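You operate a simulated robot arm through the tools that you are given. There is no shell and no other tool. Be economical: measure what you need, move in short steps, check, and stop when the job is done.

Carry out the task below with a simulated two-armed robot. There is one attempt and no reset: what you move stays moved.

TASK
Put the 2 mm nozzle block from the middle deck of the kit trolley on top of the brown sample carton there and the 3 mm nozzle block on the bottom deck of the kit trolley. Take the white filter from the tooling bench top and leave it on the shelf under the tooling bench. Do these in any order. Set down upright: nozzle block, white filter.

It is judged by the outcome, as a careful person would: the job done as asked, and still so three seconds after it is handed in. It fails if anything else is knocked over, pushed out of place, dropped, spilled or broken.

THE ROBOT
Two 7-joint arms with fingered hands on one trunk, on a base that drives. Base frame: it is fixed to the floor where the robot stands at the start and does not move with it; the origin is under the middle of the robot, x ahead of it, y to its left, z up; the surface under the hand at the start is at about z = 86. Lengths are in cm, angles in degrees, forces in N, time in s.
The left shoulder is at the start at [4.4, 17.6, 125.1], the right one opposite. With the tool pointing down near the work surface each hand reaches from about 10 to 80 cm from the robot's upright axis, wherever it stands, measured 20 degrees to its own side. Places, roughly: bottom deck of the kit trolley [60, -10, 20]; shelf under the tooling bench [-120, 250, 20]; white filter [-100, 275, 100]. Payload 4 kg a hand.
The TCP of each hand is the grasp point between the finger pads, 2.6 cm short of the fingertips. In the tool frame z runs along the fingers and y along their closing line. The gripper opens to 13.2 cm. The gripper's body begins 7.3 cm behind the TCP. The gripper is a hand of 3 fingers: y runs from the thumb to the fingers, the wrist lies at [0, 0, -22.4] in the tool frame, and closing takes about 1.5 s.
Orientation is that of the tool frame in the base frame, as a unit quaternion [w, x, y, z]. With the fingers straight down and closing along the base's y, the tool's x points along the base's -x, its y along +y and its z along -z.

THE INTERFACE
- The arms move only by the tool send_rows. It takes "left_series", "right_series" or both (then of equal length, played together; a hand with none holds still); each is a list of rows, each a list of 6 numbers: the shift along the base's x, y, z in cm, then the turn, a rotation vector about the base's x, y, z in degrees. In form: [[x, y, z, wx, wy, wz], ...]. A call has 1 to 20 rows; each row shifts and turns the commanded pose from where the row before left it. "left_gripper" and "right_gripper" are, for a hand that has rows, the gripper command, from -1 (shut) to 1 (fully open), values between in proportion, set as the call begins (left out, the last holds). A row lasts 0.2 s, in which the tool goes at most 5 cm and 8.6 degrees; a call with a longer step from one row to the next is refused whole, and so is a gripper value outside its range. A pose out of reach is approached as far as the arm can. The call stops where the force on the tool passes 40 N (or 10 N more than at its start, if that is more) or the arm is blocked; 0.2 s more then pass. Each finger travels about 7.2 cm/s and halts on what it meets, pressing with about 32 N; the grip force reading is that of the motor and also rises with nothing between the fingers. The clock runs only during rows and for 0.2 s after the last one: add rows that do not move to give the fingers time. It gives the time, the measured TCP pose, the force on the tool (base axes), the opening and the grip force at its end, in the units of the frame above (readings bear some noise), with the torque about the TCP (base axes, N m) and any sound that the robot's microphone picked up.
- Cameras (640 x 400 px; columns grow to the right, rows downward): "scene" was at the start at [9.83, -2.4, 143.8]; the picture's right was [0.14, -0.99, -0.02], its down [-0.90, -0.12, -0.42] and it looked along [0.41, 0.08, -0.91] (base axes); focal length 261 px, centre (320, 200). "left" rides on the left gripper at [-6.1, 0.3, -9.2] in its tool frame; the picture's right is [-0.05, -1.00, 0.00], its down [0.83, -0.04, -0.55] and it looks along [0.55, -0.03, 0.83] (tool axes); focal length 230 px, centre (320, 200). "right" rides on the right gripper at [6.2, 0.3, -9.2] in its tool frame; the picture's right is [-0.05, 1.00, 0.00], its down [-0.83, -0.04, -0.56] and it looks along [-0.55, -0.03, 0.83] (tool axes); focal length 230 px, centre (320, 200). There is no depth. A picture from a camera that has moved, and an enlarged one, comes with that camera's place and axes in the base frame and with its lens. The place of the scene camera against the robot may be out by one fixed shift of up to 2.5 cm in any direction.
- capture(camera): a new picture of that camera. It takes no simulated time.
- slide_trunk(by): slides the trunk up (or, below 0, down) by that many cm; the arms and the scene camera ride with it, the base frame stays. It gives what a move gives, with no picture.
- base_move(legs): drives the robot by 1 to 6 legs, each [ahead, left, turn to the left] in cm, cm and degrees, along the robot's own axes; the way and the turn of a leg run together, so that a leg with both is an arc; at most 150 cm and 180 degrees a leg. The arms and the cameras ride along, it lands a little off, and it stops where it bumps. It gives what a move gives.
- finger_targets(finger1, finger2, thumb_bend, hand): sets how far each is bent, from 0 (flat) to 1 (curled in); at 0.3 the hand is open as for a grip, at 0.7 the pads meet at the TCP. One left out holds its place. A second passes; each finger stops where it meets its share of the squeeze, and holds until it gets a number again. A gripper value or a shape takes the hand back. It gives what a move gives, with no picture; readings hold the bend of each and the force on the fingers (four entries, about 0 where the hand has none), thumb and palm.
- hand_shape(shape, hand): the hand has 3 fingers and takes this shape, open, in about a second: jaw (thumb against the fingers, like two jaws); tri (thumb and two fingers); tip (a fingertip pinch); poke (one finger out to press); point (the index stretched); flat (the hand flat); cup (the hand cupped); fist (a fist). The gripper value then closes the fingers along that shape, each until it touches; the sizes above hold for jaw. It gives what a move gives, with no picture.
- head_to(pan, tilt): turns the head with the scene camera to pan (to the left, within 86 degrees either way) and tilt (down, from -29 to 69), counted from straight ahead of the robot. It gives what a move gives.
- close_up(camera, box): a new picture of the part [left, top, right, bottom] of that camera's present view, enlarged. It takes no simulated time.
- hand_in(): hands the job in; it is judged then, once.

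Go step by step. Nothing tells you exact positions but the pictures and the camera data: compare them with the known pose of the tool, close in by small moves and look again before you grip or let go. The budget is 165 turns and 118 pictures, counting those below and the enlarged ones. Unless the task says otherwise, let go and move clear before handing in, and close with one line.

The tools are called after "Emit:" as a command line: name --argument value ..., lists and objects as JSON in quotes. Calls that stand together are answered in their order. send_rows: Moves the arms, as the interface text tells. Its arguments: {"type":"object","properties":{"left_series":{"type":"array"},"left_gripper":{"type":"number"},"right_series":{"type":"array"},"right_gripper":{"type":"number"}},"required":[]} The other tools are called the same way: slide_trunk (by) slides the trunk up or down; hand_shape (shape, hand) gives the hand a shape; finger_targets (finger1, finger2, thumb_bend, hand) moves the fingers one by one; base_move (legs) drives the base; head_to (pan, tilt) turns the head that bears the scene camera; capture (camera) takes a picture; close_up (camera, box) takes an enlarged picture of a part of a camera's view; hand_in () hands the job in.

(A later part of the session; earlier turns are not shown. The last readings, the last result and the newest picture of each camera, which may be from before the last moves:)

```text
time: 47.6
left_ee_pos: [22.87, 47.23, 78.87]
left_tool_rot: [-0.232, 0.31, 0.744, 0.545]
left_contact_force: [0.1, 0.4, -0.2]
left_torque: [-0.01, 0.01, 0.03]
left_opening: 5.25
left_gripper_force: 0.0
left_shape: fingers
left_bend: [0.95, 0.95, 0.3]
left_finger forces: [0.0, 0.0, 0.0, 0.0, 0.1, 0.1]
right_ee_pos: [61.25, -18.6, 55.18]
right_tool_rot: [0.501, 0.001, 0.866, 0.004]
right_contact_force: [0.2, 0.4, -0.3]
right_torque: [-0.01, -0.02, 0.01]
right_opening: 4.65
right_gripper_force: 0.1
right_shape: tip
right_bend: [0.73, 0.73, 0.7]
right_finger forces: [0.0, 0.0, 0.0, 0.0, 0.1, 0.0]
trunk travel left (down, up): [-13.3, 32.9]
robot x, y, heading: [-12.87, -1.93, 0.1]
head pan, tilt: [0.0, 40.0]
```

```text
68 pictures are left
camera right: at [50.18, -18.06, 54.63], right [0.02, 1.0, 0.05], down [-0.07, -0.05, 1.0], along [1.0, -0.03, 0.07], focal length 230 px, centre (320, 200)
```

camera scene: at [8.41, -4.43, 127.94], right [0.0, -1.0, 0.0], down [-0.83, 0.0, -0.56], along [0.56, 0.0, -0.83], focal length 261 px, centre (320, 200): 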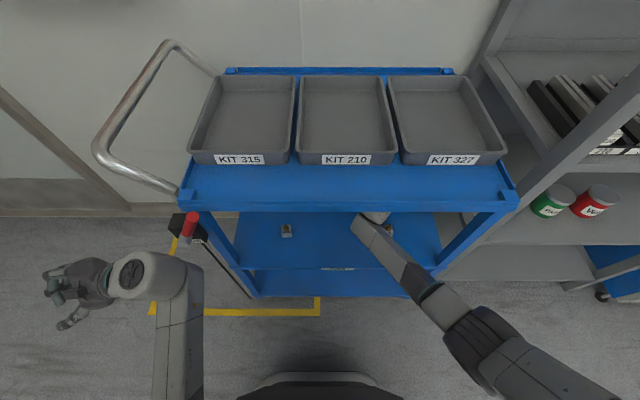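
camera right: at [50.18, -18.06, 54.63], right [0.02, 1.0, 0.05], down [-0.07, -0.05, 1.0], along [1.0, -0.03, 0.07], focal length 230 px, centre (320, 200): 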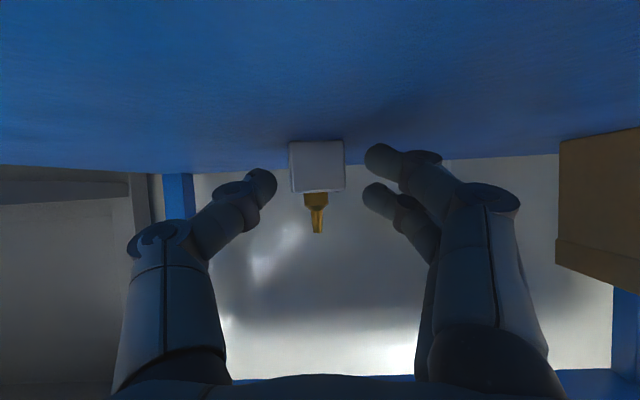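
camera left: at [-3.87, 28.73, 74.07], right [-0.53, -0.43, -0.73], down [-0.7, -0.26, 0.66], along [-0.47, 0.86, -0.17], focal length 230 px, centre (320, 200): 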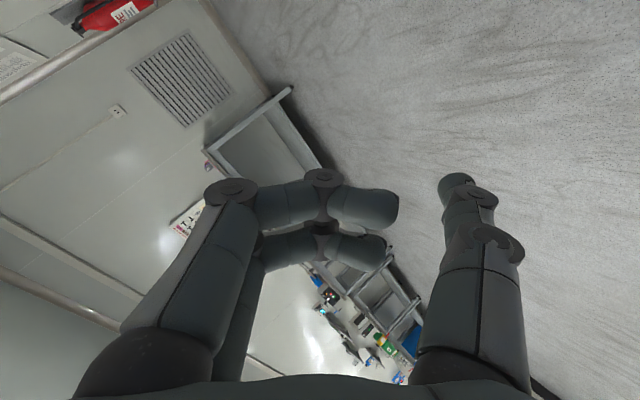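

I now see why it spun: with the hand pitched, the two fingers contact at different heights/depths (±1.2 cm about the thumb). I'll pinch with thumb + finger 1 only: fold finger 2 flat and roll the hand ~20° so thumb and finger 1 lie level.

Emit:
send_rows --right_series '[[0, 0, 1, 0, 0, 0], [0, 0, 0, 5.8, 0, -3.3], [0, 0, 0, 5.8, 0, -3.3], [0, 0, 0, 5.8, 0, -3.3]]'

Emit:
finger_targets --hand "right" --finger1 0.52 --finger2 0.0 --thumb_bend 0.52

Emit:
capture --camera "right"

```text
time: 48.6
left_ee_pos: [22.91, 47.1, 78.71]
left_tool_rot: [-0.233, 0.311, 0.744, 0.544]
left_contact_force: [-0.2, 0.0, -0.2]
left_torque: [0.01, -0.01, -0.01]
left_opening: 5.27
left_gripper_force: 0.1
left_shape: fingers
left_bend: [0.95, 0.95, 0.3]
left_finger forces: [0.0, 0.0, 0.1, 0.0, 0.0, 0.0]
right_ee_pos: [61.23, -18.46, 56.25]
right_tool_rot: [0.492, 0.152, 0.852, 0.093]
right_contact_force: [-0.4, 0.2, 0.5]
right_torque: [-0.03, -0.01, 0.01]
right_opening: 4.69
right_gripper_force: 0.1
right_shape: tip
right_bend: [0.73, 0.73, 0.7]
right_finger forces: [0.1, 0.0, 0.0, 0.1, 0.0, 0.1]
trunk travel left (down, up): [-13.3, 32.9]
robot x, y, heading: [-12.99, -1.98, 0.2]
head pan, tilt: [0.0, 40.0]
```

```text
time: 49.6
left_ee_pos: [22.85, 47.11, 78.84]
left_tool_rot: [-0.233, 0.311, 0.743, 0.545]
left_contact_force: [-0.1, 0.5, 0.3]
left_torque: [0.01, 0.0, -0.01]
left_opening: 5.27
left_gripper_force: 0.1
left_shape: fingers
left_bend: [0.95, 0.95, 0.3]
left_finger forces: [0.1, 0.0, 0.0, 0.1, 0.1, 0.0]
right_ee_pos: [61.14, -18.63, 56.3]
right_tool_rot: [0.492, 0.151, 0.852, 0.092]
right_contact_force: [0.4, -0.4, 0.9]
right_torque: [0.01, 0.0, 0.01]
right_opening: 6.07
right_gripper_force: 0.0
right_shape: fingers
right_bend: [0.52, 0.0, 0.52]
right_finger forces: [0.1, 0.0, 0.0, 0.0, 0.1, 0.1]
trunk travel left (down, up): [-13.3, 32.9]
robot x, y, heading: [-13.21, -2.55, -0.1]
head pan, tilt: [0.0, 40.0]
```

```text
67 pictures are left
camera right: at [50.42, -15.99, 56.03], right [0.19, 0.92, 0.35], down [-0.1, -0.33, 0.94], along [0.98, -0.21, 0.03], focal length 230 px, centre (320, 200)
```

right: 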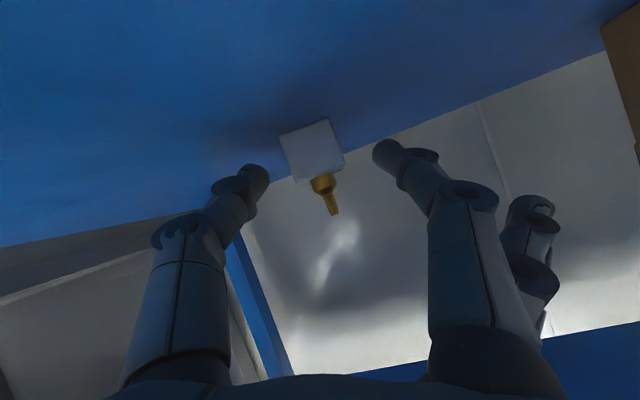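

Thumb and finger 1 are now level with each other along y. Narrow the pre‑grasp, lower, and advance to put their line at the block's centre (65.3, −18.6).

Emit:
finger_targets --hand "right" --finger1 0.56 --thumb_bend 0.56

Emit:
send_rows --right_series '[[0, -0.2, -0.9, 0, 0, 0], [0, 0, -0.9, 0, 0, 0], [1, 0, 0, 0, 0, 0], [1, 0, 0, 0, 0, 0]]'

Emit:
capture --camera "right"

```text
time: 50.6
left_ee_pos: [22.84, 47.02, 78.91]
left_tool_rot: [-0.234, 0.311, 0.744, 0.544]
left_contact_force: [0.2, -0.3, 0.4]
left_torque: [-0.01, -0.01, 0.0]
left_opening: 5.27
left_gripper_force: 0.1
left_shape: fingers
left_bend: [0.95, 0.95, 0.3]
left_finger forces: [0.0, 0.0, 0.1, 0.1, 0.0, 0.1]
right_ee_pos: [61.17, -18.69, 56.34]
right_tool_rot: [0.493, 0.151, 0.852, 0.091]
right_contact_force: [1.3, -1.1, -0.4]
right_torque: [-0.01, 0.0, 0.01]
right_opening: 4.85
right_gripper_force: 0.1
right_shape: fingers
right_bend: [0.56, 0.0, 0.56]
right_finger forces: [0.0, 0.0, 0.1, 0.0, 0.0, 0.0]
trunk travel left (down, up): [-13.3, 32.9]
robot x, y, heading: [-13.07, -2.24, 0.1]
head pan, tilt: [0.0, 40.0]
```

```text
time: 51.6
left_ee_pos: [22.73, 47.11, 78.93]
left_tool_rot: [-0.233, 0.31, 0.744, 0.544]
left_contact_force: [-0.4, -0.4, -0.4]
left_torque: [-0.01, 0.0, -0.01]
left_opening: 5.3
left_gripper_force: 0.1
left_shape: fingers
left_bend: [0.95, 0.95, 0.3]
left_finger forces: [0.0, 0.1, 0.0, 0.0, 0.1, 0.0]
right_ee_pos: [63.17, -18.72, 54.94]
right_tool_rot: [0.495, 0.15, 0.851, 0.093]
right_contact_force: [-4.9, -0.7, 14.9]
right_torque: [-0.31, 0.01, -0.13]
right_opening: 4.23
right_gripper_force: 7.0
right_shape: fingers
right_bend: [0.56, 0.0, 0.59]
right_finger forces: [0.0, 0.1, 0.0, 0.0, 14.0, 0.0]
trunk travel left (down, up): [-13.3, 32.9]
robot x, y, heading: [-13.04, -2.39, -0.1]
head pan, tilt: [0.0, 40.0]
```

```text
66 pictures are left
camera right: at [52.41, -16.17, 54.55], right [0.19, 0.92, 0.35], down [-0.1, -0.33, 0.94], along [0.98, -0.21, 0.03], focal length 230 px, centre (320, 200)
```

right: 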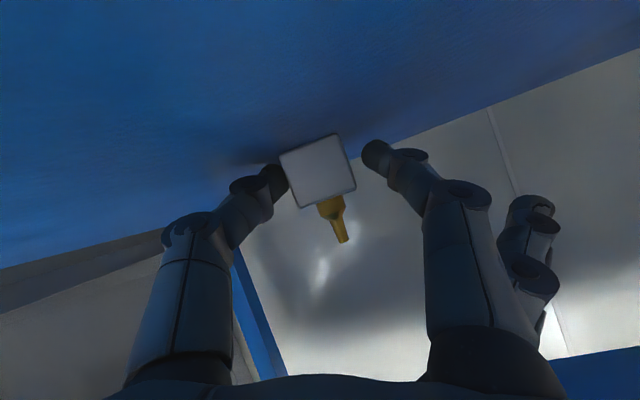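

Thumb tip rests on the deck (14 N). Lift 0.6 cm, then finish the advance.

Emit:
send_rows --right_series '[[0, -0.1, 0.6, 0, 0, 0], [0, 0, 0, 0, 0, 0], [1, 0, 0, 0, 0, 0], [0.9, 0, 0, 0, 0, 0]]'

Emit:
capture --camera "right"

```text
time: 52.6
left_ee_pos: [22.87, 47.0, 78.8]
left_tool_rot: [-0.234, 0.311, 0.743, 0.544]
left_contact_force: [0.8, 0.8, 0.1]
left_torque: [-0.01, 0.0, 0.01]
left_opening: 5.27
left_gripper_force: 0.0
left_shape: fingers
left_bend: [0.95, 0.95, 0.3]
left_finger forces: [0.1, 0.0, 0.0, 0.0, 0.0, 0.1]
right_ee_pos: [64.94, -18.88, 55.13]
right_tool_rot: [0.493, 0.151, 0.852, 0.091]
right_contact_force: [-0.6, 0.6, 3.6]
right_torque: [-0.08, -0.01, 0.0]
right_opening: 4.63
right_gripper_force: 1.7
right_shape: fingers
right_bend: [0.56, 0.0, 0.57]
right_finger forces: [0.0, 0.0, 0.0, 0.0, 3.7, 0.1]
trunk travel left (down, up): [-13.3, 32.9]
robot x, y, heading: [-12.8, -2.11, 0.0]
head pan, tilt: [0.0, 40.0]
```

```text
65 pictures are left
camera right: at [54.27, -16.28, 54.82], right [0.19, 0.92, 0.35], down [-0.1, -0.33, 0.94], along [0.98, -0.21, 0.03], focal length 230 px, centre (320, 200)
```

right: 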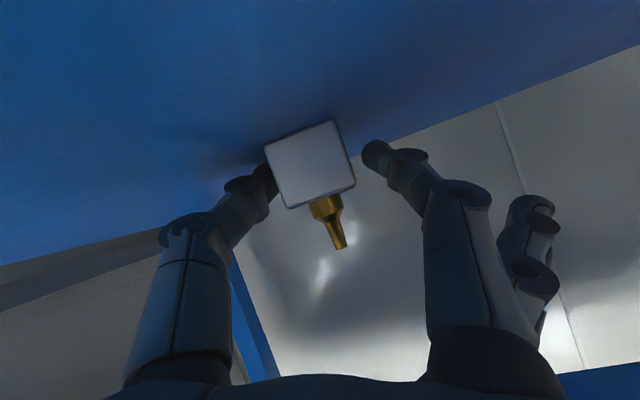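

Emit:
send_rows --right_series '[[0.2, -0.25, 0.2, 0, 0, 0], [0, 0, 0, 0, 0, 0]]'

Emit:
finger_targets --hand "right" --finger1 0.75 --thumb_bend 0.75

Emit:
capture --camera "right"

```text
time: 53.2
left_ee_pos: [22.92, 47.09, 78.76]
left_tool_rot: [-0.234, 0.311, 0.743, 0.544]
left_contact_force: [-0.3, 0.0, -0.2]
left_torque: [-0.03, 0.01, -0.04]
left_opening: 5.26
left_gripper_force: 0.0
left_shape: fingers
left_bend: [0.95, 0.95, 0.3]
left_finger forces: [0.0, 0.0, 0.1, 0.1, 0.0, 0.0]
right_ee_pos: [65.23, -19.14, 55.33]
right_tool_rot: [0.493, 0.151, 0.852, 0.092]
right_contact_force: [0.2, 0.4, 0.3]
right_torque: [0.01, -0.04, -0.01]
right_opening: 4.82
right_gripper_force: 0.1
right_shape: fingers
right_bend: [0.56, 0.0, 0.56]
right_finger forces: [0.0, 0.1, 0.0, 0.1, 0.1, 0.1]
trunk travel left (down, up): [-13.3, 32.9]
robot x, y, heading: [-13.33, -2.56, 0.3]
head pan, tilt: [0.0, 40.0]
```

```text
time: 54.2
left_ee_pos: [22.93, 47.11, 78.83]
left_tool_rot: [-0.233, 0.31, 0.744, 0.544]
left_contact_force: [-0.5, 0.6, 1.1]
left_torque: [0.01, 0.02, 0.0]
left_opening: 5.25
left_gripper_force: 0.0
left_shape: fingers
left_bend: [0.95, 0.95, 0.3]
left_finger forces: [0.1, 0.0, 0.0, 0.0, 0.0, 0.0]
right_ee_pos: [65.31, -19.1, 55.28]
right_tool_rot: [0.493, 0.15, 0.852, 0.092]
right_contact_force: [-1.4, -0.7, -0.4]
right_torque: [-0.04, 0.01, 0.0]
right_opening: 0.02
right_gripper_force: 0.0
right_shape: fingers
right_bend: [0.74, 0.0, 0.74]
right_finger forces: [0.0, 0.0, 0.0, 0.0, 0.2, 0.0]
trunk travel left (down, up): [-13.3, 32.9]
robot x, y, heading: [-13.07, -2.38, 0.2]
head pan, tilt: [0.0, 40.0]
```

```text
64 pictures are left
camera right: at [54.51, -16.55, 55.05], right [0.19, 0.92, 0.35], down [-0.1, -0.33, 0.94], along [0.98, -0.21, 0.03], focal length 230 px, centre (320, 200)
```

right: 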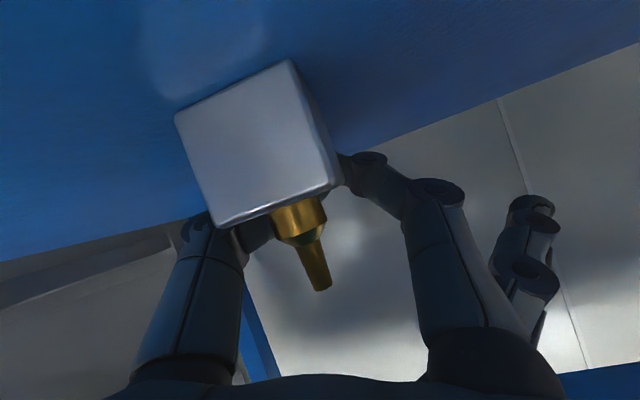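

Again squeezed back: so at this gap the tips reach ~1.8 cm beyond the TCP, and they caught behind the block's centre. Block still upright at ≈(61.75, −18.9). Raise, retreat, and re‑approach with TCP ~1.3 cm short of the block centre.

Emit:
send_rows --right_series '[[0, 0, 1, 0, 0, 0], [0, 0, 1.5, 0, 0, 0], [0, 0, 1.5, 0, 0, 0], [0, 0, 1.5, 0, 0, 0], [-2.5, 0, 0, 0, 0, 0], [-2.5, 0, 0, 0, 0, 0], [-2.5, 0, 0, 0, 0, 0], [-2.5, 0, 0, 0, 0, 0], [-1.3, 0, 0, 0, 0, 0]]'

Emit:
finger_targets --hand "right" --finger1 0.56 --thumb_bend 0.56

Emit:
send_rows --right_series '[[0, 0, -1.5, 0, 0, 0], [0, 0, -1.5, 0, 0, 0], [0, 0, -1.5, 0, 0, 0], [0, 0, -0.7, 0, 0, 0], [0, 0, 0, 0, 0, 0]]'

Emit:
capture --camera "right"

```text
time: 56.2
left_ee_pos: [22.8, 47.03, 78.8]
left_tool_rot: [-0.232, 0.311, 0.743, 0.545]
left_contact_force: [-0.3, 0.4, 0.0]
left_torque: [0.0, -0.01, -0.01]
left_opening: 5.28
left_gripper_force: 0.0
left_shape: fingers
left_bend: [0.95, 0.95, 0.3]
left_finger forces: [0.0, 0.0, 0.0, 0.1, 0.0, 0.1]
right_ee_pos: [53.97, -19.15, 60.8]
right_tool_rot: [0.493, 0.151, 0.852, 0.092]
right_contact_force: [-0.2, -0.7, -0.4]
right_torque: [-0.02, -0.01, 0.02]
right_opening: 0.0
right_gripper_force: 0.0
right_shape: fingers
right_bend: [0.74, 0.0, 0.74]
right_finger forces: [0.0, 0.1, 0.1, 0.1, 0.0, 0.1]
trunk travel left (down, up): [-13.3, 32.9]
robot x, y, heading: [-13.13, -2.21, 0.0]
head pan, tilt: [0.0, 40.0]
```

```text
time: 57.2
left_ee_pos: [22.76, 46.96, 78.97]
left_tool_rot: [-0.233, 0.311, 0.743, 0.544]
left_contact_force: [0.1, 0.1, -0.2]
left_torque: [0.01, -0.03, -0.01]
left_opening: 5.25
left_gripper_force: 0.1
left_shape: fingers
left_bend: [0.95, 0.95, 0.3]
left_finger forces: [0.0, 0.0, 0.0, 0.0, 0.0, 0.0]
right_ee_pos: [53.99, -19.07, 60.83]
right_tool_rot: [0.493, 0.151, 0.852, 0.091]
right_contact_force: [-0.3, 0.3, -0.4]
right_torque: [-0.03, 0.01, -0.02]
right_opening: 4.72
right_gripper_force: 0.1
right_shape: fingers
right_bend: [0.56, 0.0, 0.56]
right_finger forces: [0.0, 0.0, 0.1, 0.1, 0.0, 0.0]
trunk travel left (down, up): [-13.3, 32.9]
robot x, y, heading: [-12.79, -2.17, -0.2]
head pan, tilt: [0.0, 40.0]
```

```text
time: 58.4
left_ee_pos: [22.83, 47.04, 78.78]
left_tool_rot: [-0.233, 0.311, 0.743, 0.544]
left_contact_force: [0.4, -0.1, 0.3]
left_torque: [0.02, -0.01, 0.01]
left_opening: 5.28
left_gripper_force: 0.0
left_shape: fingers
left_bend: [0.95, 0.95, 0.3]
left_finger forces: [0.0, 0.1, 0.1, 0.1, 0.1, 0.0]
right_ee_pos: [53.93, -19.09, 55.62]
right_tool_rot: [0.493, 0.151, 0.852, 0.092]
right_contact_force: [0.5, 1.8, 0.3]
right_torque: [-0.03, -0.03, 0.01]
right_opening: 4.72
right_gripper_force: 0.3
right_shape: fingers
right_bend: [0.56, 0.0, 0.56]
right_finger forces: [0.1, 0.1, 0.0, 0.0, 0.4, 0.1]
trunk travel left (down, up): [-13.3, 32.9]
robot x, y, heading: [-13.3, -1.99, -0.0]
head pan, tilt: [0.0, 40.0]
```

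```text
63 pictures are left
camera right: at [43.18, -16.54, 55.32], right [0.19, 0.92, 0.35], down [-0.1, -0.33, 0.94], along [0.98, -0.21, 0.03], focal length 230 px, centre (320, 200)
```

right: 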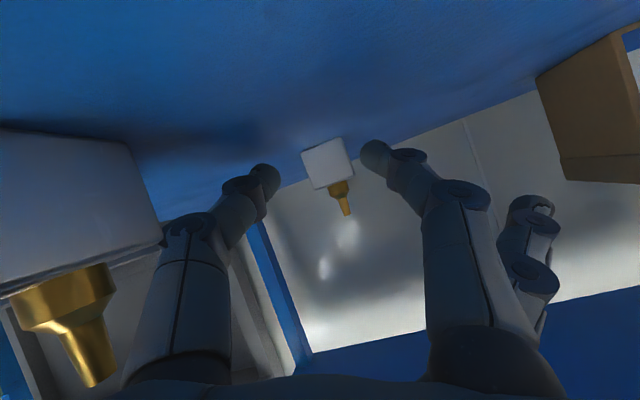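

The thumb side is very near the 1 mm block. Move the hand +y away from it, then look.

Emit:
send_rows --right_series '[[0, 0.8, 0.2, 0, 0, 0], [0, 1, 0.3, 0, 0, 0], [0, 1, 0.3, 0, 0, 0]]'

Emit:
capture --camera "right"

Emit:
close_up --camera "scene" --box '[260, 190, 460, 310]'

```text
time: 59.2
left_ee_pos: [22.87, 47.1, 78.83]
left_tool_rot: [-0.232, 0.311, 0.743, 0.544]
left_contact_force: [0.3, 0.5, -0.2]
left_torque: [0.01, 0.01, 0.01]
left_opening: 5.28
left_gripper_force: 0.1
left_shape: fingers
left_bend: [0.95, 0.95, 0.3]
left_finger forces: [0.0, 0.0, 0.1, 0.1, 0.1, 0.0]
right_ee_pos: [53.96, -16.24, 56.48]
right_tool_rot: [0.494, 0.15, 0.852, 0.091]
right_contact_force: [-0.2, -0.3, -0.1]
right_torque: [0.0, -0.01, -0.01]
right_opening: 4.75
right_gripper_force: 0.1
right_shape: fingers
right_bend: [0.56, 0.0, 0.56]
right_finger forces: [0.1, 0.0, 0.1, 0.1, 0.0, 0.0]
trunk travel left (down, up): [-13.3, 32.9]
robot x, y, heading: [-12.85, -2.6, 0.3]
head pan, tilt: [0.0, 40.0]
```

```text
62 pictures are left
camera right: at [43.21, -13.71, 56.16], right [0.19, 0.92, 0.35], down [-0.1, -0.33, 0.94], along [0.98, -0.21, 0.03], focal length 230 px, centre (320, 200)
```

right: 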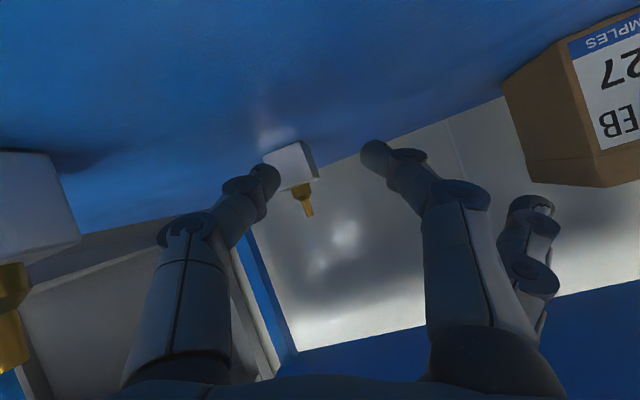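

```text
3.20 times, centred on (360, 250) of scene
camera zoom: at [8.38, -4.42, 127.95], right [0.0, -1.0, 0.0], down [-0.83, 0.0, -0.56], along [0.56, 0.0, -0.83], focal length 836 px, centre (192, 40)
```

zoom: 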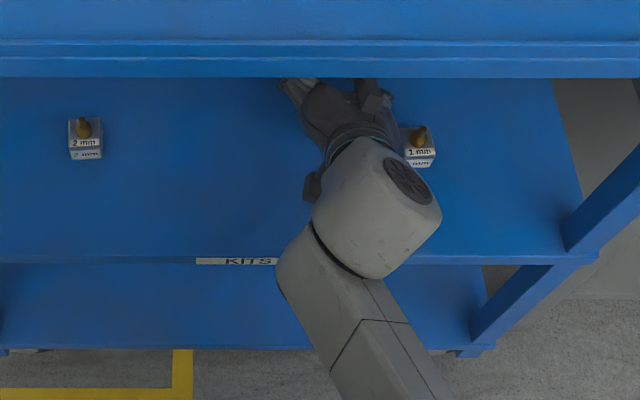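

Emit:
close_up --camera "scene" --box '[270, 210, 410, 260]'

```text
4.57 times, centred on (340, 235) of scene
camera zoom: at [8.38, -4.42, 127.95], right [0.0, -1.0, 0.0], down [-0.83, 0.0, -0.56], along [0.56, 0.0, -0.83], focal length 1194 px, centre (229, 40)
```

zoom: 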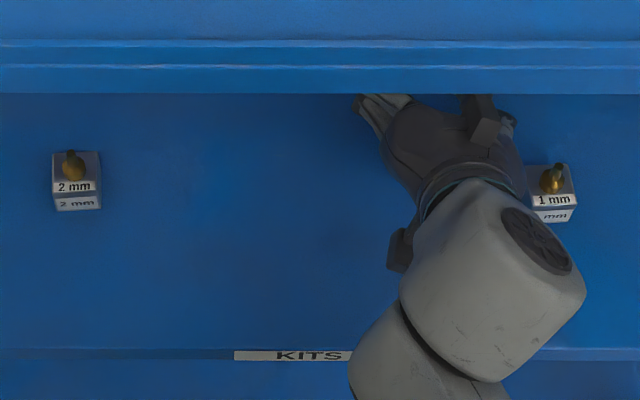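

My hand nudged the 1 mm block about 1 cm; I'll keep well clear of it. For the 3 mm block I'll switch to a steeper pitch (57°) without roll, so all three fingers contact the cube; rotate here at a safe y.

Emit:
send_rows --right_series '[[0, 0.5, 0, -5.8, 0, 3.3], [0, 0.3, 0, -5.8, 0, 3.3], [0, 0, 0, -5.8, 0, 3.3], [0.5, 0, 0, 0, 6.8, 0], [0.5, 0, 0, 0, 6.8, 0], [0.5, 0, 0, 0, 6.8, 0], [0.5, 0, -0.3, 0, 6.6, 0]]'

Emit:
finger_targets --hand "right" --finger1 0.56 --finger2 0.56 --thumb_bend 0.56

Emit:
capture --camera "right"

Emit:
capture --camera "scene"

```text
time: 60.8
left_ee_pos: [22.85, 47.08, 78.9]
left_tool_rot: [-0.233, 0.311, 0.744, 0.544]
left_contact_force: [-0.6, 0.2, 0.3]
left_torque: [0.01, 0.03, 0.02]
left_opening: 5.29
left_gripper_force: 0.1
left_shape: fingers
left_bend: [0.95, 0.95, 0.3]
left_finger forces: [0.1, 0.1, 0.0, 0.0, 0.1, 0.0]
right_ee_pos: [55.95, -15.54, 56.04]
right_tool_rot: [0.283, 0.002, 0.959, 0.002]
right_contact_force: [-1.0, 0.1, -0.1]
right_torque: [0.03, -0.03, 0.0]
right_opening: 4.7
right_gripper_force: 0.1
right_shape: fingers
right_bend: [0.56, 0.0, 0.56]
right_finger forces: [0.0, 0.0, 0.0, 0.1, 0.0, 0.1]
trunk travel left (down, up): [-13.3, 32.9]
robot x, y, heading: [-13.02, -2.22, 0.0]
head pan, tilt: [0.0, 40.0]
```

```text
time: 61.8
left_ee_pos: [22.95, 47.03, 78.83]
left_tool_rot: [-0.233, 0.31, 0.744, 0.543]
left_contact_force: [-1.2, 0.3, -0.3]
left_torque: [0.01, -0.02, 0.0]
left_opening: 5.28
left_gripper_force: 0.0
left_shape: fingers
left_bend: [0.95, 0.95, 0.3]
left_finger forces: [0.0, 0.0, 0.0, 0.0, 0.0, 0.0]
right_ee_pos: [56.06, -15.5, 56.0]
right_tool_rot: [0.284, 0.001, 0.959, 0.004]
right_contact_force: [-0.6, 0.2, 0.1]
right_torque: [0.02, -0.02, 0.0]
right_opening: 4.7
right_gripper_force: 0.0
right_shape: fingers
right_bend: [0.56, 0.56, 0.56]
right_finger forces: [0.0, 0.0, 0.1, 0.0, 0.0, 0.0]
trunk travel left (down, up): [-13.3, 32.9]
robot x, y, heading: [-12.51, -1.79, -0.2]
head pan, tilt: [0.0, 40.0]
```

```text
59 pictures are left
camera right: at [45.86, -15.0, 60.51], right [0.04, 1.0, 0.04], down [0.39, -0.05, 0.92], along [0.92, -0.03, -0.4], focal length 230 px, centre (320, 200)
```

right: 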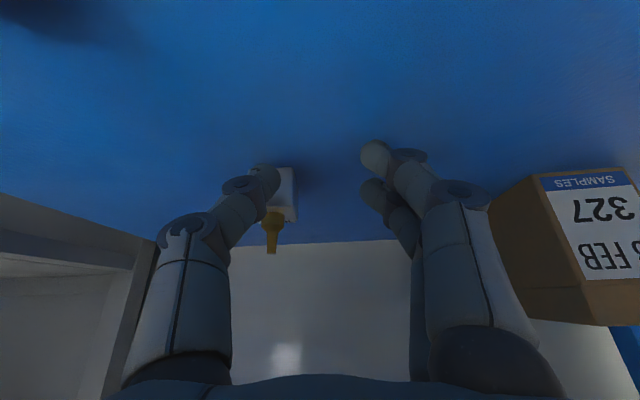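

```text
58 pictures are left
camera scene: at [8.39, -4.44, 127.95], right [0.0, -1.0, 0.0], down [-0.83, 0.0, -0.56], along [0.56, 0.0, -0.83], focal length 261 px, centre (320, 200)
```

scene: 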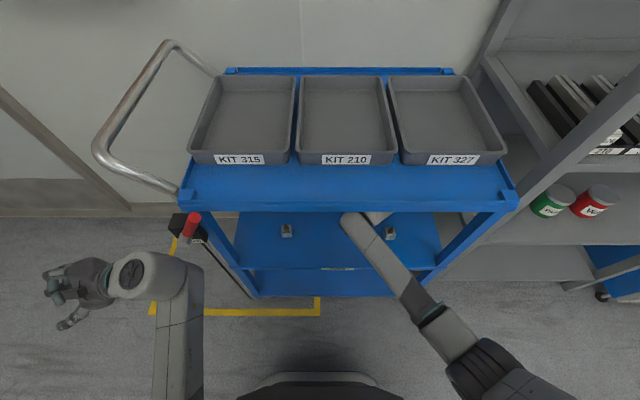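

Clear. Slide to y=−18.75 and lower, then view before the final advance.

Emit:
send_rows --right_series '[[-0.5, -1.1, 0, 0, 0, 0], [0, -1.1, 0, 0, 0, 0], [0, -1.05, -0.4, 0, 0, 0], [0.5, 0, -0.4, 0, 0, 0]]'

Emit:
capture --camera "right"

```text
time: 62.8
left_ee_pos: [22.77, 47.04, 78.74]
left_tool_rot: [-0.232, 0.31, 0.745, 0.544]
left_contact_force: [0.2, -0.6, 0.3]
left_torque: [0.0, 0.01, -0.02]
left_opening: 5.28
left_gripper_force: 0.0
left_shape: fingers
left_bend: [0.95, 0.95, 0.3]
left_finger forces: [0.0, 0.1, 0.1, 0.1, 0.0, 0.0]
right_ee_pos: [55.95, -18.71, 55.6]
right_tool_rot: [0.287, 0.002, 0.958, 0.004]
right_contact_force: [-1.6, 0.4, 8.4]
right_torque: [0.26, 0.04, 0.05]
right_opening: 4.67
right_gripper_force: 4.0
right_shape: fingers
right_bend: [0.58, 0.56, 0.56]
right_finger forces: [8.3, 0.0, 0.0, 0.0, 0.0, 0.0]
trunk travel left (down, up): [-13.3, 32.9]
robot x, y, heading: [-13.39, -1.86, 0.1]
head pan, tilt: [0.0, 40.0]
```

```text
57 pictures are left
camera right: at [45.89, -18.24, 59.94], right [0.04, 1.0, 0.04], down [0.39, -0.05, 0.92], along [0.92, -0.03, -0.39], focal length 230 px, centre (320, 200)
```

right: 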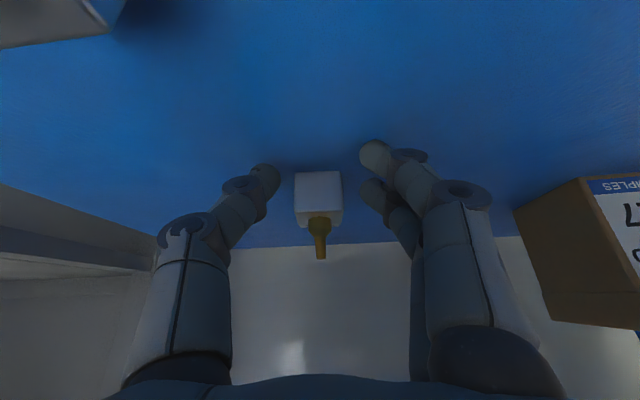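

Finger 1 just touched the deck; lift 0.6 cm and advance to x=59.6, block centred between the tips.

Emit:
send_rows --right_series '[[0, 0, 0.6, 0, 0, 0], [1, 0, 0, 0, 0, 0], [1, 0, 0, 0, 0, 0], [1, 0, 0, 0, 0, 0], [0.65, 0, 0, 0, 0, 0], [0, 0, 0, 0, 0, 0]]'

Emit:
capture --camera "right"

```text
time: 64.2
left_ee_pos: [22.97, 47.1, 78.81]
left_tool_rot: [-0.233, 0.31, 0.744, 0.544]
left_contact_force: [0.6, 0.1, 0.8]
left_torque: [0.03, 0.01, 0.0]
left_opening: 5.26
left_gripper_force: 0.1
left_shape: fingers
left_bend: [0.95, 0.95, 0.3]
left_finger forces: [0.1, 0.1, 0.1, 0.0, 0.1, 0.0]
right_ee_pos: [59.67, -18.8, 55.9]
right_tool_rot: [0.284, 0.001, 0.959, 0.003]
right_contact_force: [0.4, -0.5, -0.2]
right_torque: [-0.01, 0.03, 0.02]
right_opening: 4.76
right_gripper_force: 0.0
right_shape: fingers
right_bend: [0.56, 0.56, 0.56]
right_finger forces: [0.0, 0.0, 0.0, 0.1, 0.0, 0.1]
trunk travel left (down, up): [-13.3, 32.9]
robot x, y, heading: [-13.03, -2.27, 0.1]
head pan, tilt: [0.0, 40.0]
```

```text
56 pictures are left
camera right: at [49.49, -18.24, 60.35], right [0.04, 1.0, 0.04], down [0.39, -0.05, 0.92], along [0.92, -0.03, -0.4], focal length 230 px, centre (320, 200)
```

right: 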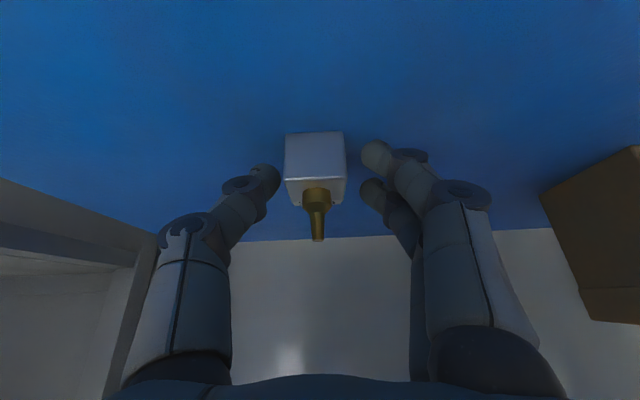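

Well framed. Close all three fingers.

Emit:
finger_targets --hand "right" --finger1 0.75 --finger2 0.75 --thumb_bend 0.75

Emit:
capture --camera "right"

```text
time: 65.2
left_ee_pos: [22.88, 47.17, 78.9]
left_tool_rot: [-0.233, 0.311, 0.743, 0.545]
left_contact_force: [-0.1, 0.5, -0.4]
left_torque: [0.01, -0.01, 0.03]
left_opening: 5.27
left_gripper_force: 0.1
left_shape: fingers
left_bend: [0.95, 0.95, 0.3]
left_finger forces: [0.1, 0.0, 0.0, 0.0, 0.0, 0.1]
right_ee_pos: [59.55, -18.79, 55.96]
right_tool_rot: [0.284, 0.001, 0.959, 0.003]
right_contact_force: [-0.5, 0.3, 0.2]
right_torque: [-0.01, -0.01, -0.02]
right_opening: 3.0
right_gripper_force: 22.0
right_shape: fingers
right_bend: [0.7, 0.7, 0.65]
right_finger forces: [10.8, 10.7, 0.0, 0.1, 21.7, 0.0]
trunk travel left (down, up): [-13.3, 32.9]
robot x, y, heading: [-12.95, -2.3, 0.1]
head pan, tilt: [0.0, 40.0]
```

```text
55 pictures are left
camera right: at [49.49, -18.24, 60.34], right [0.04, 1.0, 0.04], down [0.39, -0.05, 0.92], along [0.92, -0.03, -0.4], focal length 230 px, centre (320, 200)
```

right: 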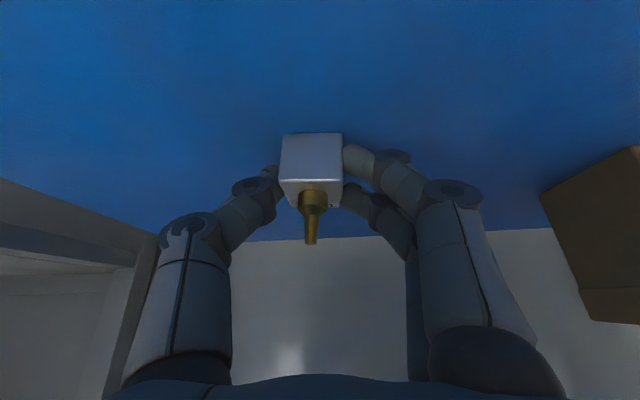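

Solid tripod grip (11+11 vs 22 N). Lift slightly, move +y away from the 1 mm block, and draw back out.

Emit:
send_rows --right_series '[[0, 0, 0.4, 0, 0, 0], [0, 0.3, 0.5, 0, 0, 0], [0, 1.2, 0, 0, 0, 0], [0, 1.2, 0, 0, 0, 0], [0, 1.2, 0, 0, 0, 0], [-1, 1, 0, 0, 0, 0], [-2, 0, 0, 0, 0, 0]]'

Emit:
capture --camera "right"

```text
time: 66.8
left_ee_pos: [22.78, 47.14, 78.79]
left_tool_rot: [-0.234, 0.311, 0.743, 0.545]
left_contact_force: [0.3, 0.3, -0.2]
left_torque: [-0.02, -0.01, -0.01]
left_opening: 5.28
left_gripper_force: 0.0
left_shape: fingers
left_bend: [0.95, 0.95, 0.3]
left_finger forces: [0.0, 0.0, 0.1, 0.0, 0.0, 0.1]
right_ee_pos: [56.48, -13.73, 56.74]
right_tool_rot: [0.285, 0.001, 0.959, 0.004]
right_contact_force: [0.7, 1.3, -0.7]
right_torque: [0.03, 0.03, 0.01]
right_opening: 2.96
right_gripper_force: 21.6
right_shape: fingers
right_bend: [0.7, 0.7, 0.65]
right_finger forces: [10.9, 10.7, 0.1, 0.0, 21.6, 0.0]
trunk travel left (down, up): [-13.3, 32.9]
robot x, y, heading: [-12.87, -2.22, 0.4]
head pan, tilt: [0.0, 40.0]
```

```text
54 pictures are left
camera right: at [46.42, -13.27, 61.27], right [0.04, 1.0, 0.04], down [0.39, -0.05, 0.92], along [0.92, -0.03, -0.39], focal length 230 px, centre (320, 200)
```

right: 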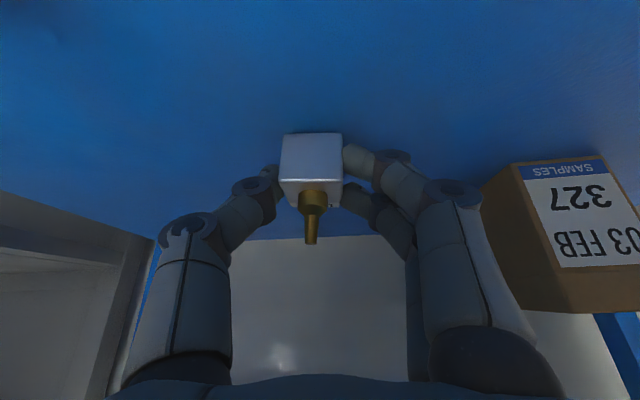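

The 3 mm block is held firmly. Back the base out, then lower for the bottom deck.

Emit:
base_move --legs '[[-30, 0, 0]]'

Emit:
slide_trunk --by -12

Emit:
capture --camera "right"

```text
time: 68.8
left_ee_pos: [-7.42, 47.08, 78.86]
left_tool_rot: [-0.234, 0.31, 0.743, 0.545]
left_contact_force: [0.3, 0.3, -0.3]
left_torque: [0.0, -0.01, 0.0]
left_opening: 5.24
left_gripper_force: 0.0
left_shape: fingers
left_bend: [0.95, 0.95, 0.3]
left_finger forces: [0.1, 0.1, 0.1, 0.0, 0.0, 0.0]
right_ee_pos: [26.51, -13.62, 56.89]
right_tool_rot: [0.285, 0.0, 0.959, 0.004]
right_contact_force: [0.1, 1.1, -1.2]
right_torque: [0.02, -0.01, 0.02]
right_opening: 2.96
right_gripper_force: 22.0
right_shape: fingers
right_bend: [0.7, 0.7, 0.65]
right_finger forces: [10.9, 10.7, 0.0, 0.0, 21.7, 0.0]
trunk travel left (down, up): [-13.3, 32.9]
robot x, y, heading: [-43.4, -2.46, 0.5]
head pan, tilt: [0.0, 40.0]
```

```text
time: 70.0
left_ee_pos: [-7.27, 49.04, 74.76]
left_tool_rot: [-0.239, 0.32, 0.692, 0.601]
left_contact_force: [-0.8, 0.5, -0.1]
left_torque: [-0.02, 0.0, -0.03]
left_opening: 5.27
left_gripper_force: 0.1
left_shape: fingers
left_bend: [0.95, 0.95, 0.3]
left_finger forces: [0.1, 0.1, 0.0, 0.1, 0.0, 0.0]
right_ee_pos: [27.27, -13.65, 51.63]
right_tool_rot: [0.304, 0.0, 0.953, 0.005]
right_contact_force: [-0.3, 0.6, -0.2]
right_torque: [0.04, 0.0, -0.01]
right_opening: 2.99
right_gripper_force: 21.6
right_shape: fingers
right_bend: [0.7, 0.7, 0.65]
right_finger forces: [10.9, 10.7, 0.1, 0.0, 21.7, 0.0]
trunk travel left (down, up): [-4.2, 42.0]
robot x, y, heading: [-43.05, -2.36, 0.2]
head pan, tilt: [0.0, 40.0]
stopped: the arm was blocked; the commanded pose is now the measured one
```

```text
53 pictures are left
camera right: at [16.91, -13.17, 55.67], right [0.04, 1.0, 0.04], down [0.35, -0.05, 0.93], along [0.93, -0.02, -0.36], focal length 230 px, centre (320, 200)
```

right: 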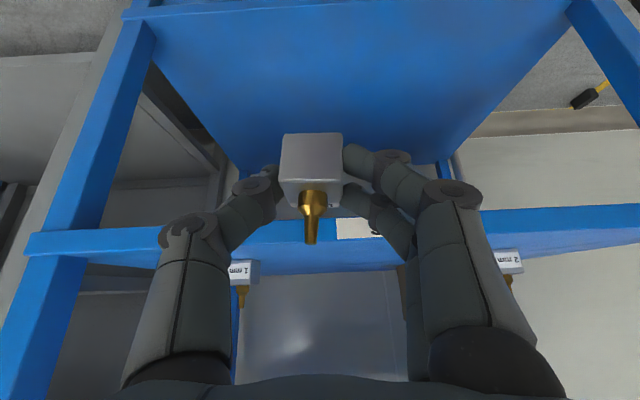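

Bottom deck surface ≈ z 22, front edge x≈36. I'll restore the pitch, lower in front of the trolley to just above that deck height, and look.

Emit:
send_rows --right_series '[[-0.5, 0, -3, 0, 2.4, 0], [-0.5, 0, -3, 0, 0, 0], [0, 0, -3, 0, 0, 0], [0, 0, -3, 0, 0, 0], [0, 0, -3, 0, 0, 0], [0, 0, -3, 0, 0, 0], [0, 0, -3, 0, 0, 0], [0, 0, -1.5, 0, 0, 0]]'

Emit:
capture --camera "right"

Emit:
capture --camera "scene"

```text
time: 71.8
left_ee_pos: [-7.34, 49.01, 73.69]
left_tool_rot: [-0.248, 0.33, 0.689, 0.597]
left_contact_force: [0.2, -0.1, 0.6]
left_torque: [0.01, 0.0, 0.02]
left_opening: 5.27
left_gripper_force: 0.1
left_shape: fingers
left_bend: [0.95, 0.95, 0.3]
left_finger forces: [0.0, 0.0, 0.0, 0.1, 0.1, 0.0]
right_ee_pos: [26.65, -13.73, 28.41]
right_tool_rot: [0.281, -0.001, 0.96, 0.004]
right_contact_force: [1.6, -0.6, -1.3]
right_torque: [0.01, 0.05, 0.01]
right_opening: 2.95
right_gripper_force: 21.5
right_shape: fingers
right_bend: [0.7, 0.7, 0.65]
right_finger forces: [10.9, 10.8, 0.0, 0.0, 21.6, 0.0]
trunk travel left (down, up): [-4.2, 42.0]
robot x, y, heading: [-43.22, -2.53, 0.2]
head pan, tilt: [0.0, 40.0]
```

```text
52 pictures are left
camera right: at [16.5, -13.26, 32.89], right [0.04, 1.0, 0.04], down [0.4, -0.05, 0.92], along [0.92, -0.02, -0.4], focal length 230 px, centre (320, 200)
```

right: 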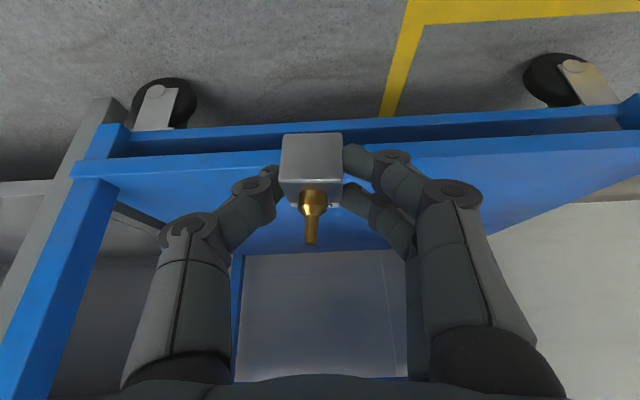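

```text
51 pictures are left
camera scene: at [-14.08, -4.44, 114.91], right [0.01, -1.0, 0.0], down [-0.9, -0.01, -0.43], along [0.43, 0.0, -0.9], focal length 261 px, centre (320, 200)
```

scene: 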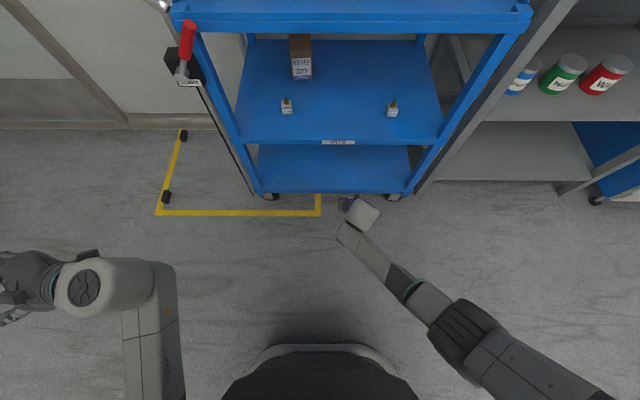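

Now drive forward 13 cm so the block is over the bottom deck, wrist staying outside the middle deck's edge.

Emit:
base_move --legs '[[13, 0, 0]]'

Emit:
capture --camera "right"

Emit:
capture --camera "scene"

```text
time: 73.1
left_ee_pos: [5.6, 49.0, 73.24]
left_tool_rot: [-0.251, 0.333, 0.688, 0.594]
left_contact_force: [0.6, 0.2, -0.3]
left_torque: [0.05, 0.03, 0.01]
left_opening: 5.29
left_gripper_force: 0.1
left_shape: fingers
left_bend: [0.95, 0.95, 0.3]
left_finger forces: [0.0, 0.0, 0.0, 0.0, 0.1, 0.1]
right_ee_pos: [39.51, -13.82, 28.1]
right_tool_rot: [0.279, 0.0, 0.96, 0.004]
right_contact_force: [-0.2, 0.3, -1.0]
right_torque: [0.03, 0.02, 0.0]
right_opening: 2.96
right_gripper_force: 21.7
right_shape: fingers
right_bend: [0.7, 0.7, 0.65]
right_finger forces: [10.8, 10.7, 0.0, 0.1, 21.6, 0.0]
trunk travel left (down, up): [-4.2, 42.0]
robot x, y, heading: [-30.45, -2.14, 0.3]
head pan, tilt: [0.0, 40.0]
```

```text
50 pictures are left
camera right: at [29.42, -13.31, 32.61], right [0.04, 1.0, 0.04], down [0.4, -0.05, 0.91], along [0.91, -0.02, -0.41], focal length 230 px, centre (320, 200)
```

right: 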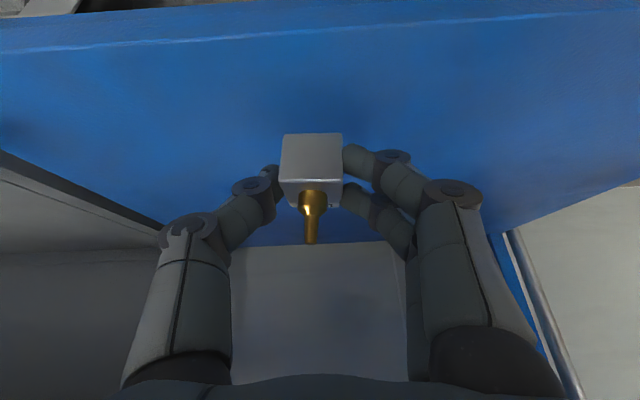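

```text
49 pictures are left
camera scene: at [-0.85, -4.43, 114.71], right [0.0, -1.0, 0.0], down [-0.91, 0.0, -0.42], along [0.42, 0.0, -0.91], focal length 261 px, centre (320, 200)
```

scene: 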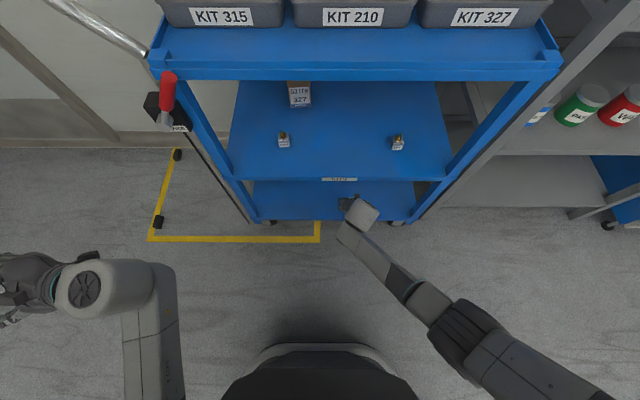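

Block is over the deck, ~3 cm behind its front edge. Lower gently until contact.

Emit:
send_rows --right_series '[[0, 0, -0.7, 0, 0, 0], [0, 0, -0.7, 0, 0, 0], [0, 0, -0.4, 0, 0, 0], [0, 0, 0, 0, 0, 0]]'

Emit:
capture --camera "right"

```text
time: 74.1
left_ee_pos: [5.12, 48.93, 72.84]
left_tool_rot: [-0.255, 0.338, 0.685, 0.594]
left_contact_force: [1.0, 0.0, -0.6]
left_torque: [0.03, -0.01, -0.01]
left_opening: 5.26
left_gripper_force: 0.1
left_shape: fingers
left_bend: [0.95, 0.95, 0.3]
left_finger forces: [0.1, 0.0, 0.0, 0.0, 0.0, 0.1]
right_ee_pos: [39.44, -13.72, 25.9]
right_tool_rot: [0.278, 0.001, 0.961, 0.003]
right_contact_force: [0.3, -0.8, -0.9]
right_torque: [-0.01, 0.01, 0.02]
right_opening: 2.96
right_gripper_force: 21.4
right_shape: fingers
right_bend: [0.7, 0.7, 0.65]
right_finger forces: [10.8, 10.7, 0.2, 0.1, 21.6, 0.0]
trunk travel left (down, up): [-4.2, 42.0]
robot x, y, heading: [-30.24, -2.54, 0.3]
head pan, tilt: [0.0, 40.0]
```

```text
48 pictures are left
camera right: at [29.32, -13.31, 30.6], right [0.04, 1.0, 0.04], down [0.4, -0.05, 0.91], along [0.91, -0.02, -0.41], focal length 230 px, centre (320, 200)
```

right: 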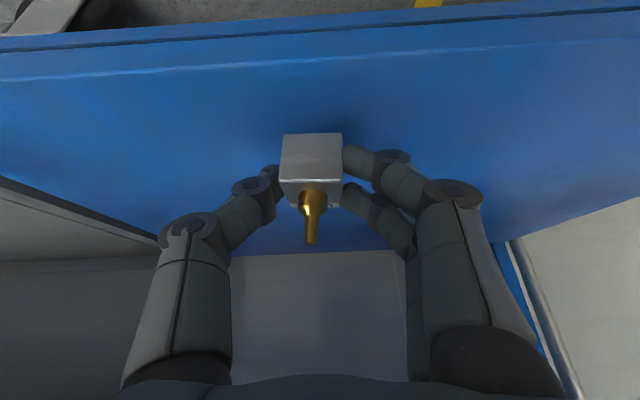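

Emit:
send_rows --right_series '[[0, 0, -0.3, 0, 0, 0], [0, 0, -0.3, 0, 0, 0], [0, 0, 0, 0, 0, 0]]'

```text
time: 74.9
left_ee_pos: [4.96, 48.97, 72.44]
left_tool_rot: [-0.258, 0.342, 0.683, 0.592]
left_contact_force: [0.3, 1.0, 0.6]
left_torque: [0.01, -0.03, -0.01]
left_opening: 5.26
left_gripper_force: 0.1
left_shape: fingers
left_bend: [0.95, 0.95, 0.3]
left_finger forces: [0.0, 0.0, 0.1, 0.0, 0.0, 0.0]
right_ee_pos: [39.29, -13.59, 25.26]
right_tool_rot: [0.278, 0.001, 0.96, 0.003]
right_contact_force: [0.0, -0.1, -1.1]
right_torque: [0.01, 0.0, 0.0]
right_opening: 2.95
right_gripper_force: 21.7
right_shape: fingers
right_bend: [0.7, 0.7, 0.65]
right_finger forces: [10.8, 10.7, 0.0, 0.1, 21.7, 0.0]
trunk travel left (down, up): [-4.2, 42.0]
robot x, y, heading: [-29.93, -2.38, 0.6]
head pan, tilt: [0.0, 40.0]
```

Emit:
send_rows --right_series '[[0, 0, -0.3, 0, 0, 0], [0, 0, -0.3, 0, 0, 0], [0, 0, 0, 0, 0, 0]]'

Emit:
capture --camera "right"

```text
time: 75.7
left_ee_pos: [4.92, 49.01, 72.42]
left_tool_rot: [-0.261, 0.343, 0.683, 0.59]
left_contact_force: [-0.4, 0.9, -0.5]
left_torque: [0.04, 0.02, 0.0]
left_opening: 5.3
left_gripper_force: 0.0
left_shape: fingers
left_bend: [0.95, 0.95, 0.3]
left_finger forces: [0.0, 0.0, 0.0, 0.1, 0.0, 0.0]
right_ee_pos: [39.21, -13.72, 24.69]
right_tool_rot: [0.278, 0.001, 0.96, 0.005]
right_contact_force: [0.7, 0.4, -1.2]
right_torque: [-0.01, 0.03, 0.0]
right_opening: 2.95
right_gripper_force: 21.6
right_shape: fingers
right_bend: [0.7, 0.7, 0.65]
right_finger forces: [10.8, 10.7, 0.0, 0.0, 21.6, 0.0]
trunk travel left (down, up): [-4.2, 42.0]
robot x, y, heading: [-30.17, -2.49, -0.2]
head pan, tilt: [0.0, 40.0]
```

```text
47 pictures are left
camera right: at [29.29, -13.28, 29.26], right [0.04, 1.0, 0.04], down [0.41, -0.05, 0.91], along [0.91, -0.02, -0.41], focal length 230 px, centre (320, 200)
```

right: 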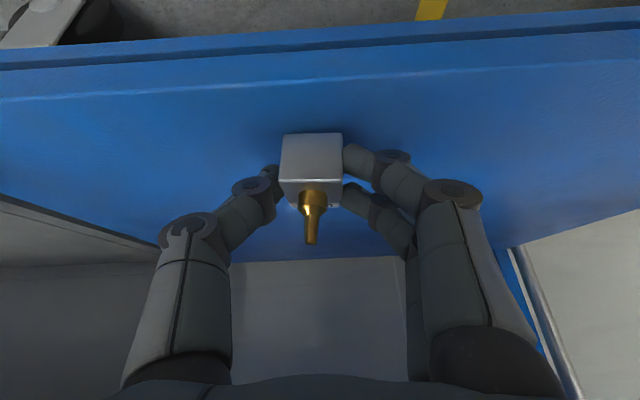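

Emit:
send_rows --right_series '[[0, 0, -0.25, 0, 0, 0], [0, 0, -0.25, 0, 0, 0], [0, 0, 0, 0, 0, 0]]'

```text
time: 76.5
left_ee_pos: [4.8, 48.86, 72.39]
left_tool_rot: [-0.261, 0.344, 0.683, 0.589]
left_contact_force: [-1.1, 0.1, -0.6]
left_torque: [0.03, -0.05, -0.03]
left_opening: 5.27
left_gripper_force: 0.1
left_shape: fingers
left_bend: [0.95, 0.95, 0.3]
left_finger forces: [0.0, 0.0, 0.0, 0.0, 0.1, 0.1]
right_ee_pos: [39.41, -13.76, 24.21]
right_tool_rot: [0.278, 0.002, 0.96, 0.004]
right_contact_force: [-0.3, -0.1, -0.9]
right_torque: [0.05, -0.01, -0.02]
right_opening: 2.99
right_gripper_force: 22.2
right_shape: fingers
right_bend: [0.7, 0.7, 0.65]
right_finger forces: [10.8, 10.6, 0.0, 0.1, 21.6, 0.0]
trunk travel left (down, up): [-4.2, 42.0]
robot x, y, heading: [-30.1, -2.53, 0.4]
head pan, tilt: [0.0, 40.0]
```

Emit:
send_rows --right_series '[[0, 0, -0.25, 0, 0, 0], [0, 0, -0.25, 0, 0, 0], [0, 0, -0.2, 0, 0, 0], [0, 0, 0, 0, 0, 0]]'

Emit:
capture --camera "right"

```text
time: 77.5
left_ee_pos: [4.69, 48.93, 72.38]
left_tool_rot: [-0.262, 0.345, 0.682, 0.589]
left_contact_force: [-0.4, 0.3, 0.3]
left_torque: [0.0, -0.02, -0.01]
left_opening: 5.28
left_gripper_force: 0.1
left_shape: fingers
left_bend: [0.95, 0.95, 0.3]
left_finger forces: [0.0, 0.0, 0.0, 0.1, 0.1, 0.0]
right_ee_pos: [39.5, -13.76, 23.74]
right_tool_rot: [0.28, 0.0, 0.96, 0.003]
right_contact_force: [-0.9, -1.0, 8.4]
right_torque: [-0.15, -0.1, -0.02]
right_opening: 2.95
right_gripper_force: 22.4
right_shape: fingers
right_bend: [0.7, 0.71, 0.65]
right_finger forces: [11.1, 11.4, 0.0, 0.1, 22.1, 0.0]
trunk travel left (down, up): [-4.2, 42.0]
robot x, y, heading: [-29.86, -2.4, 0.0]
head pan, tilt: [0.0, 40.0]
```

```text
46 pictures are left
camera right: at [29.4, -13.27, 28.29], right [0.04, 1.0, 0.04], down [0.4, -0.05, 0.91], along [0.91, -0.02, -0.4], focal length 230 px, centre (320, 200)
```

right: 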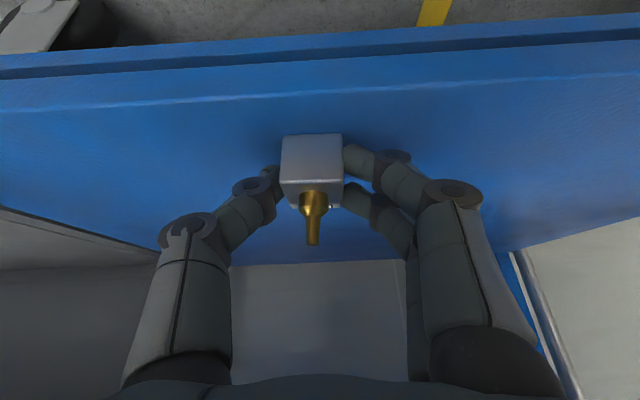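

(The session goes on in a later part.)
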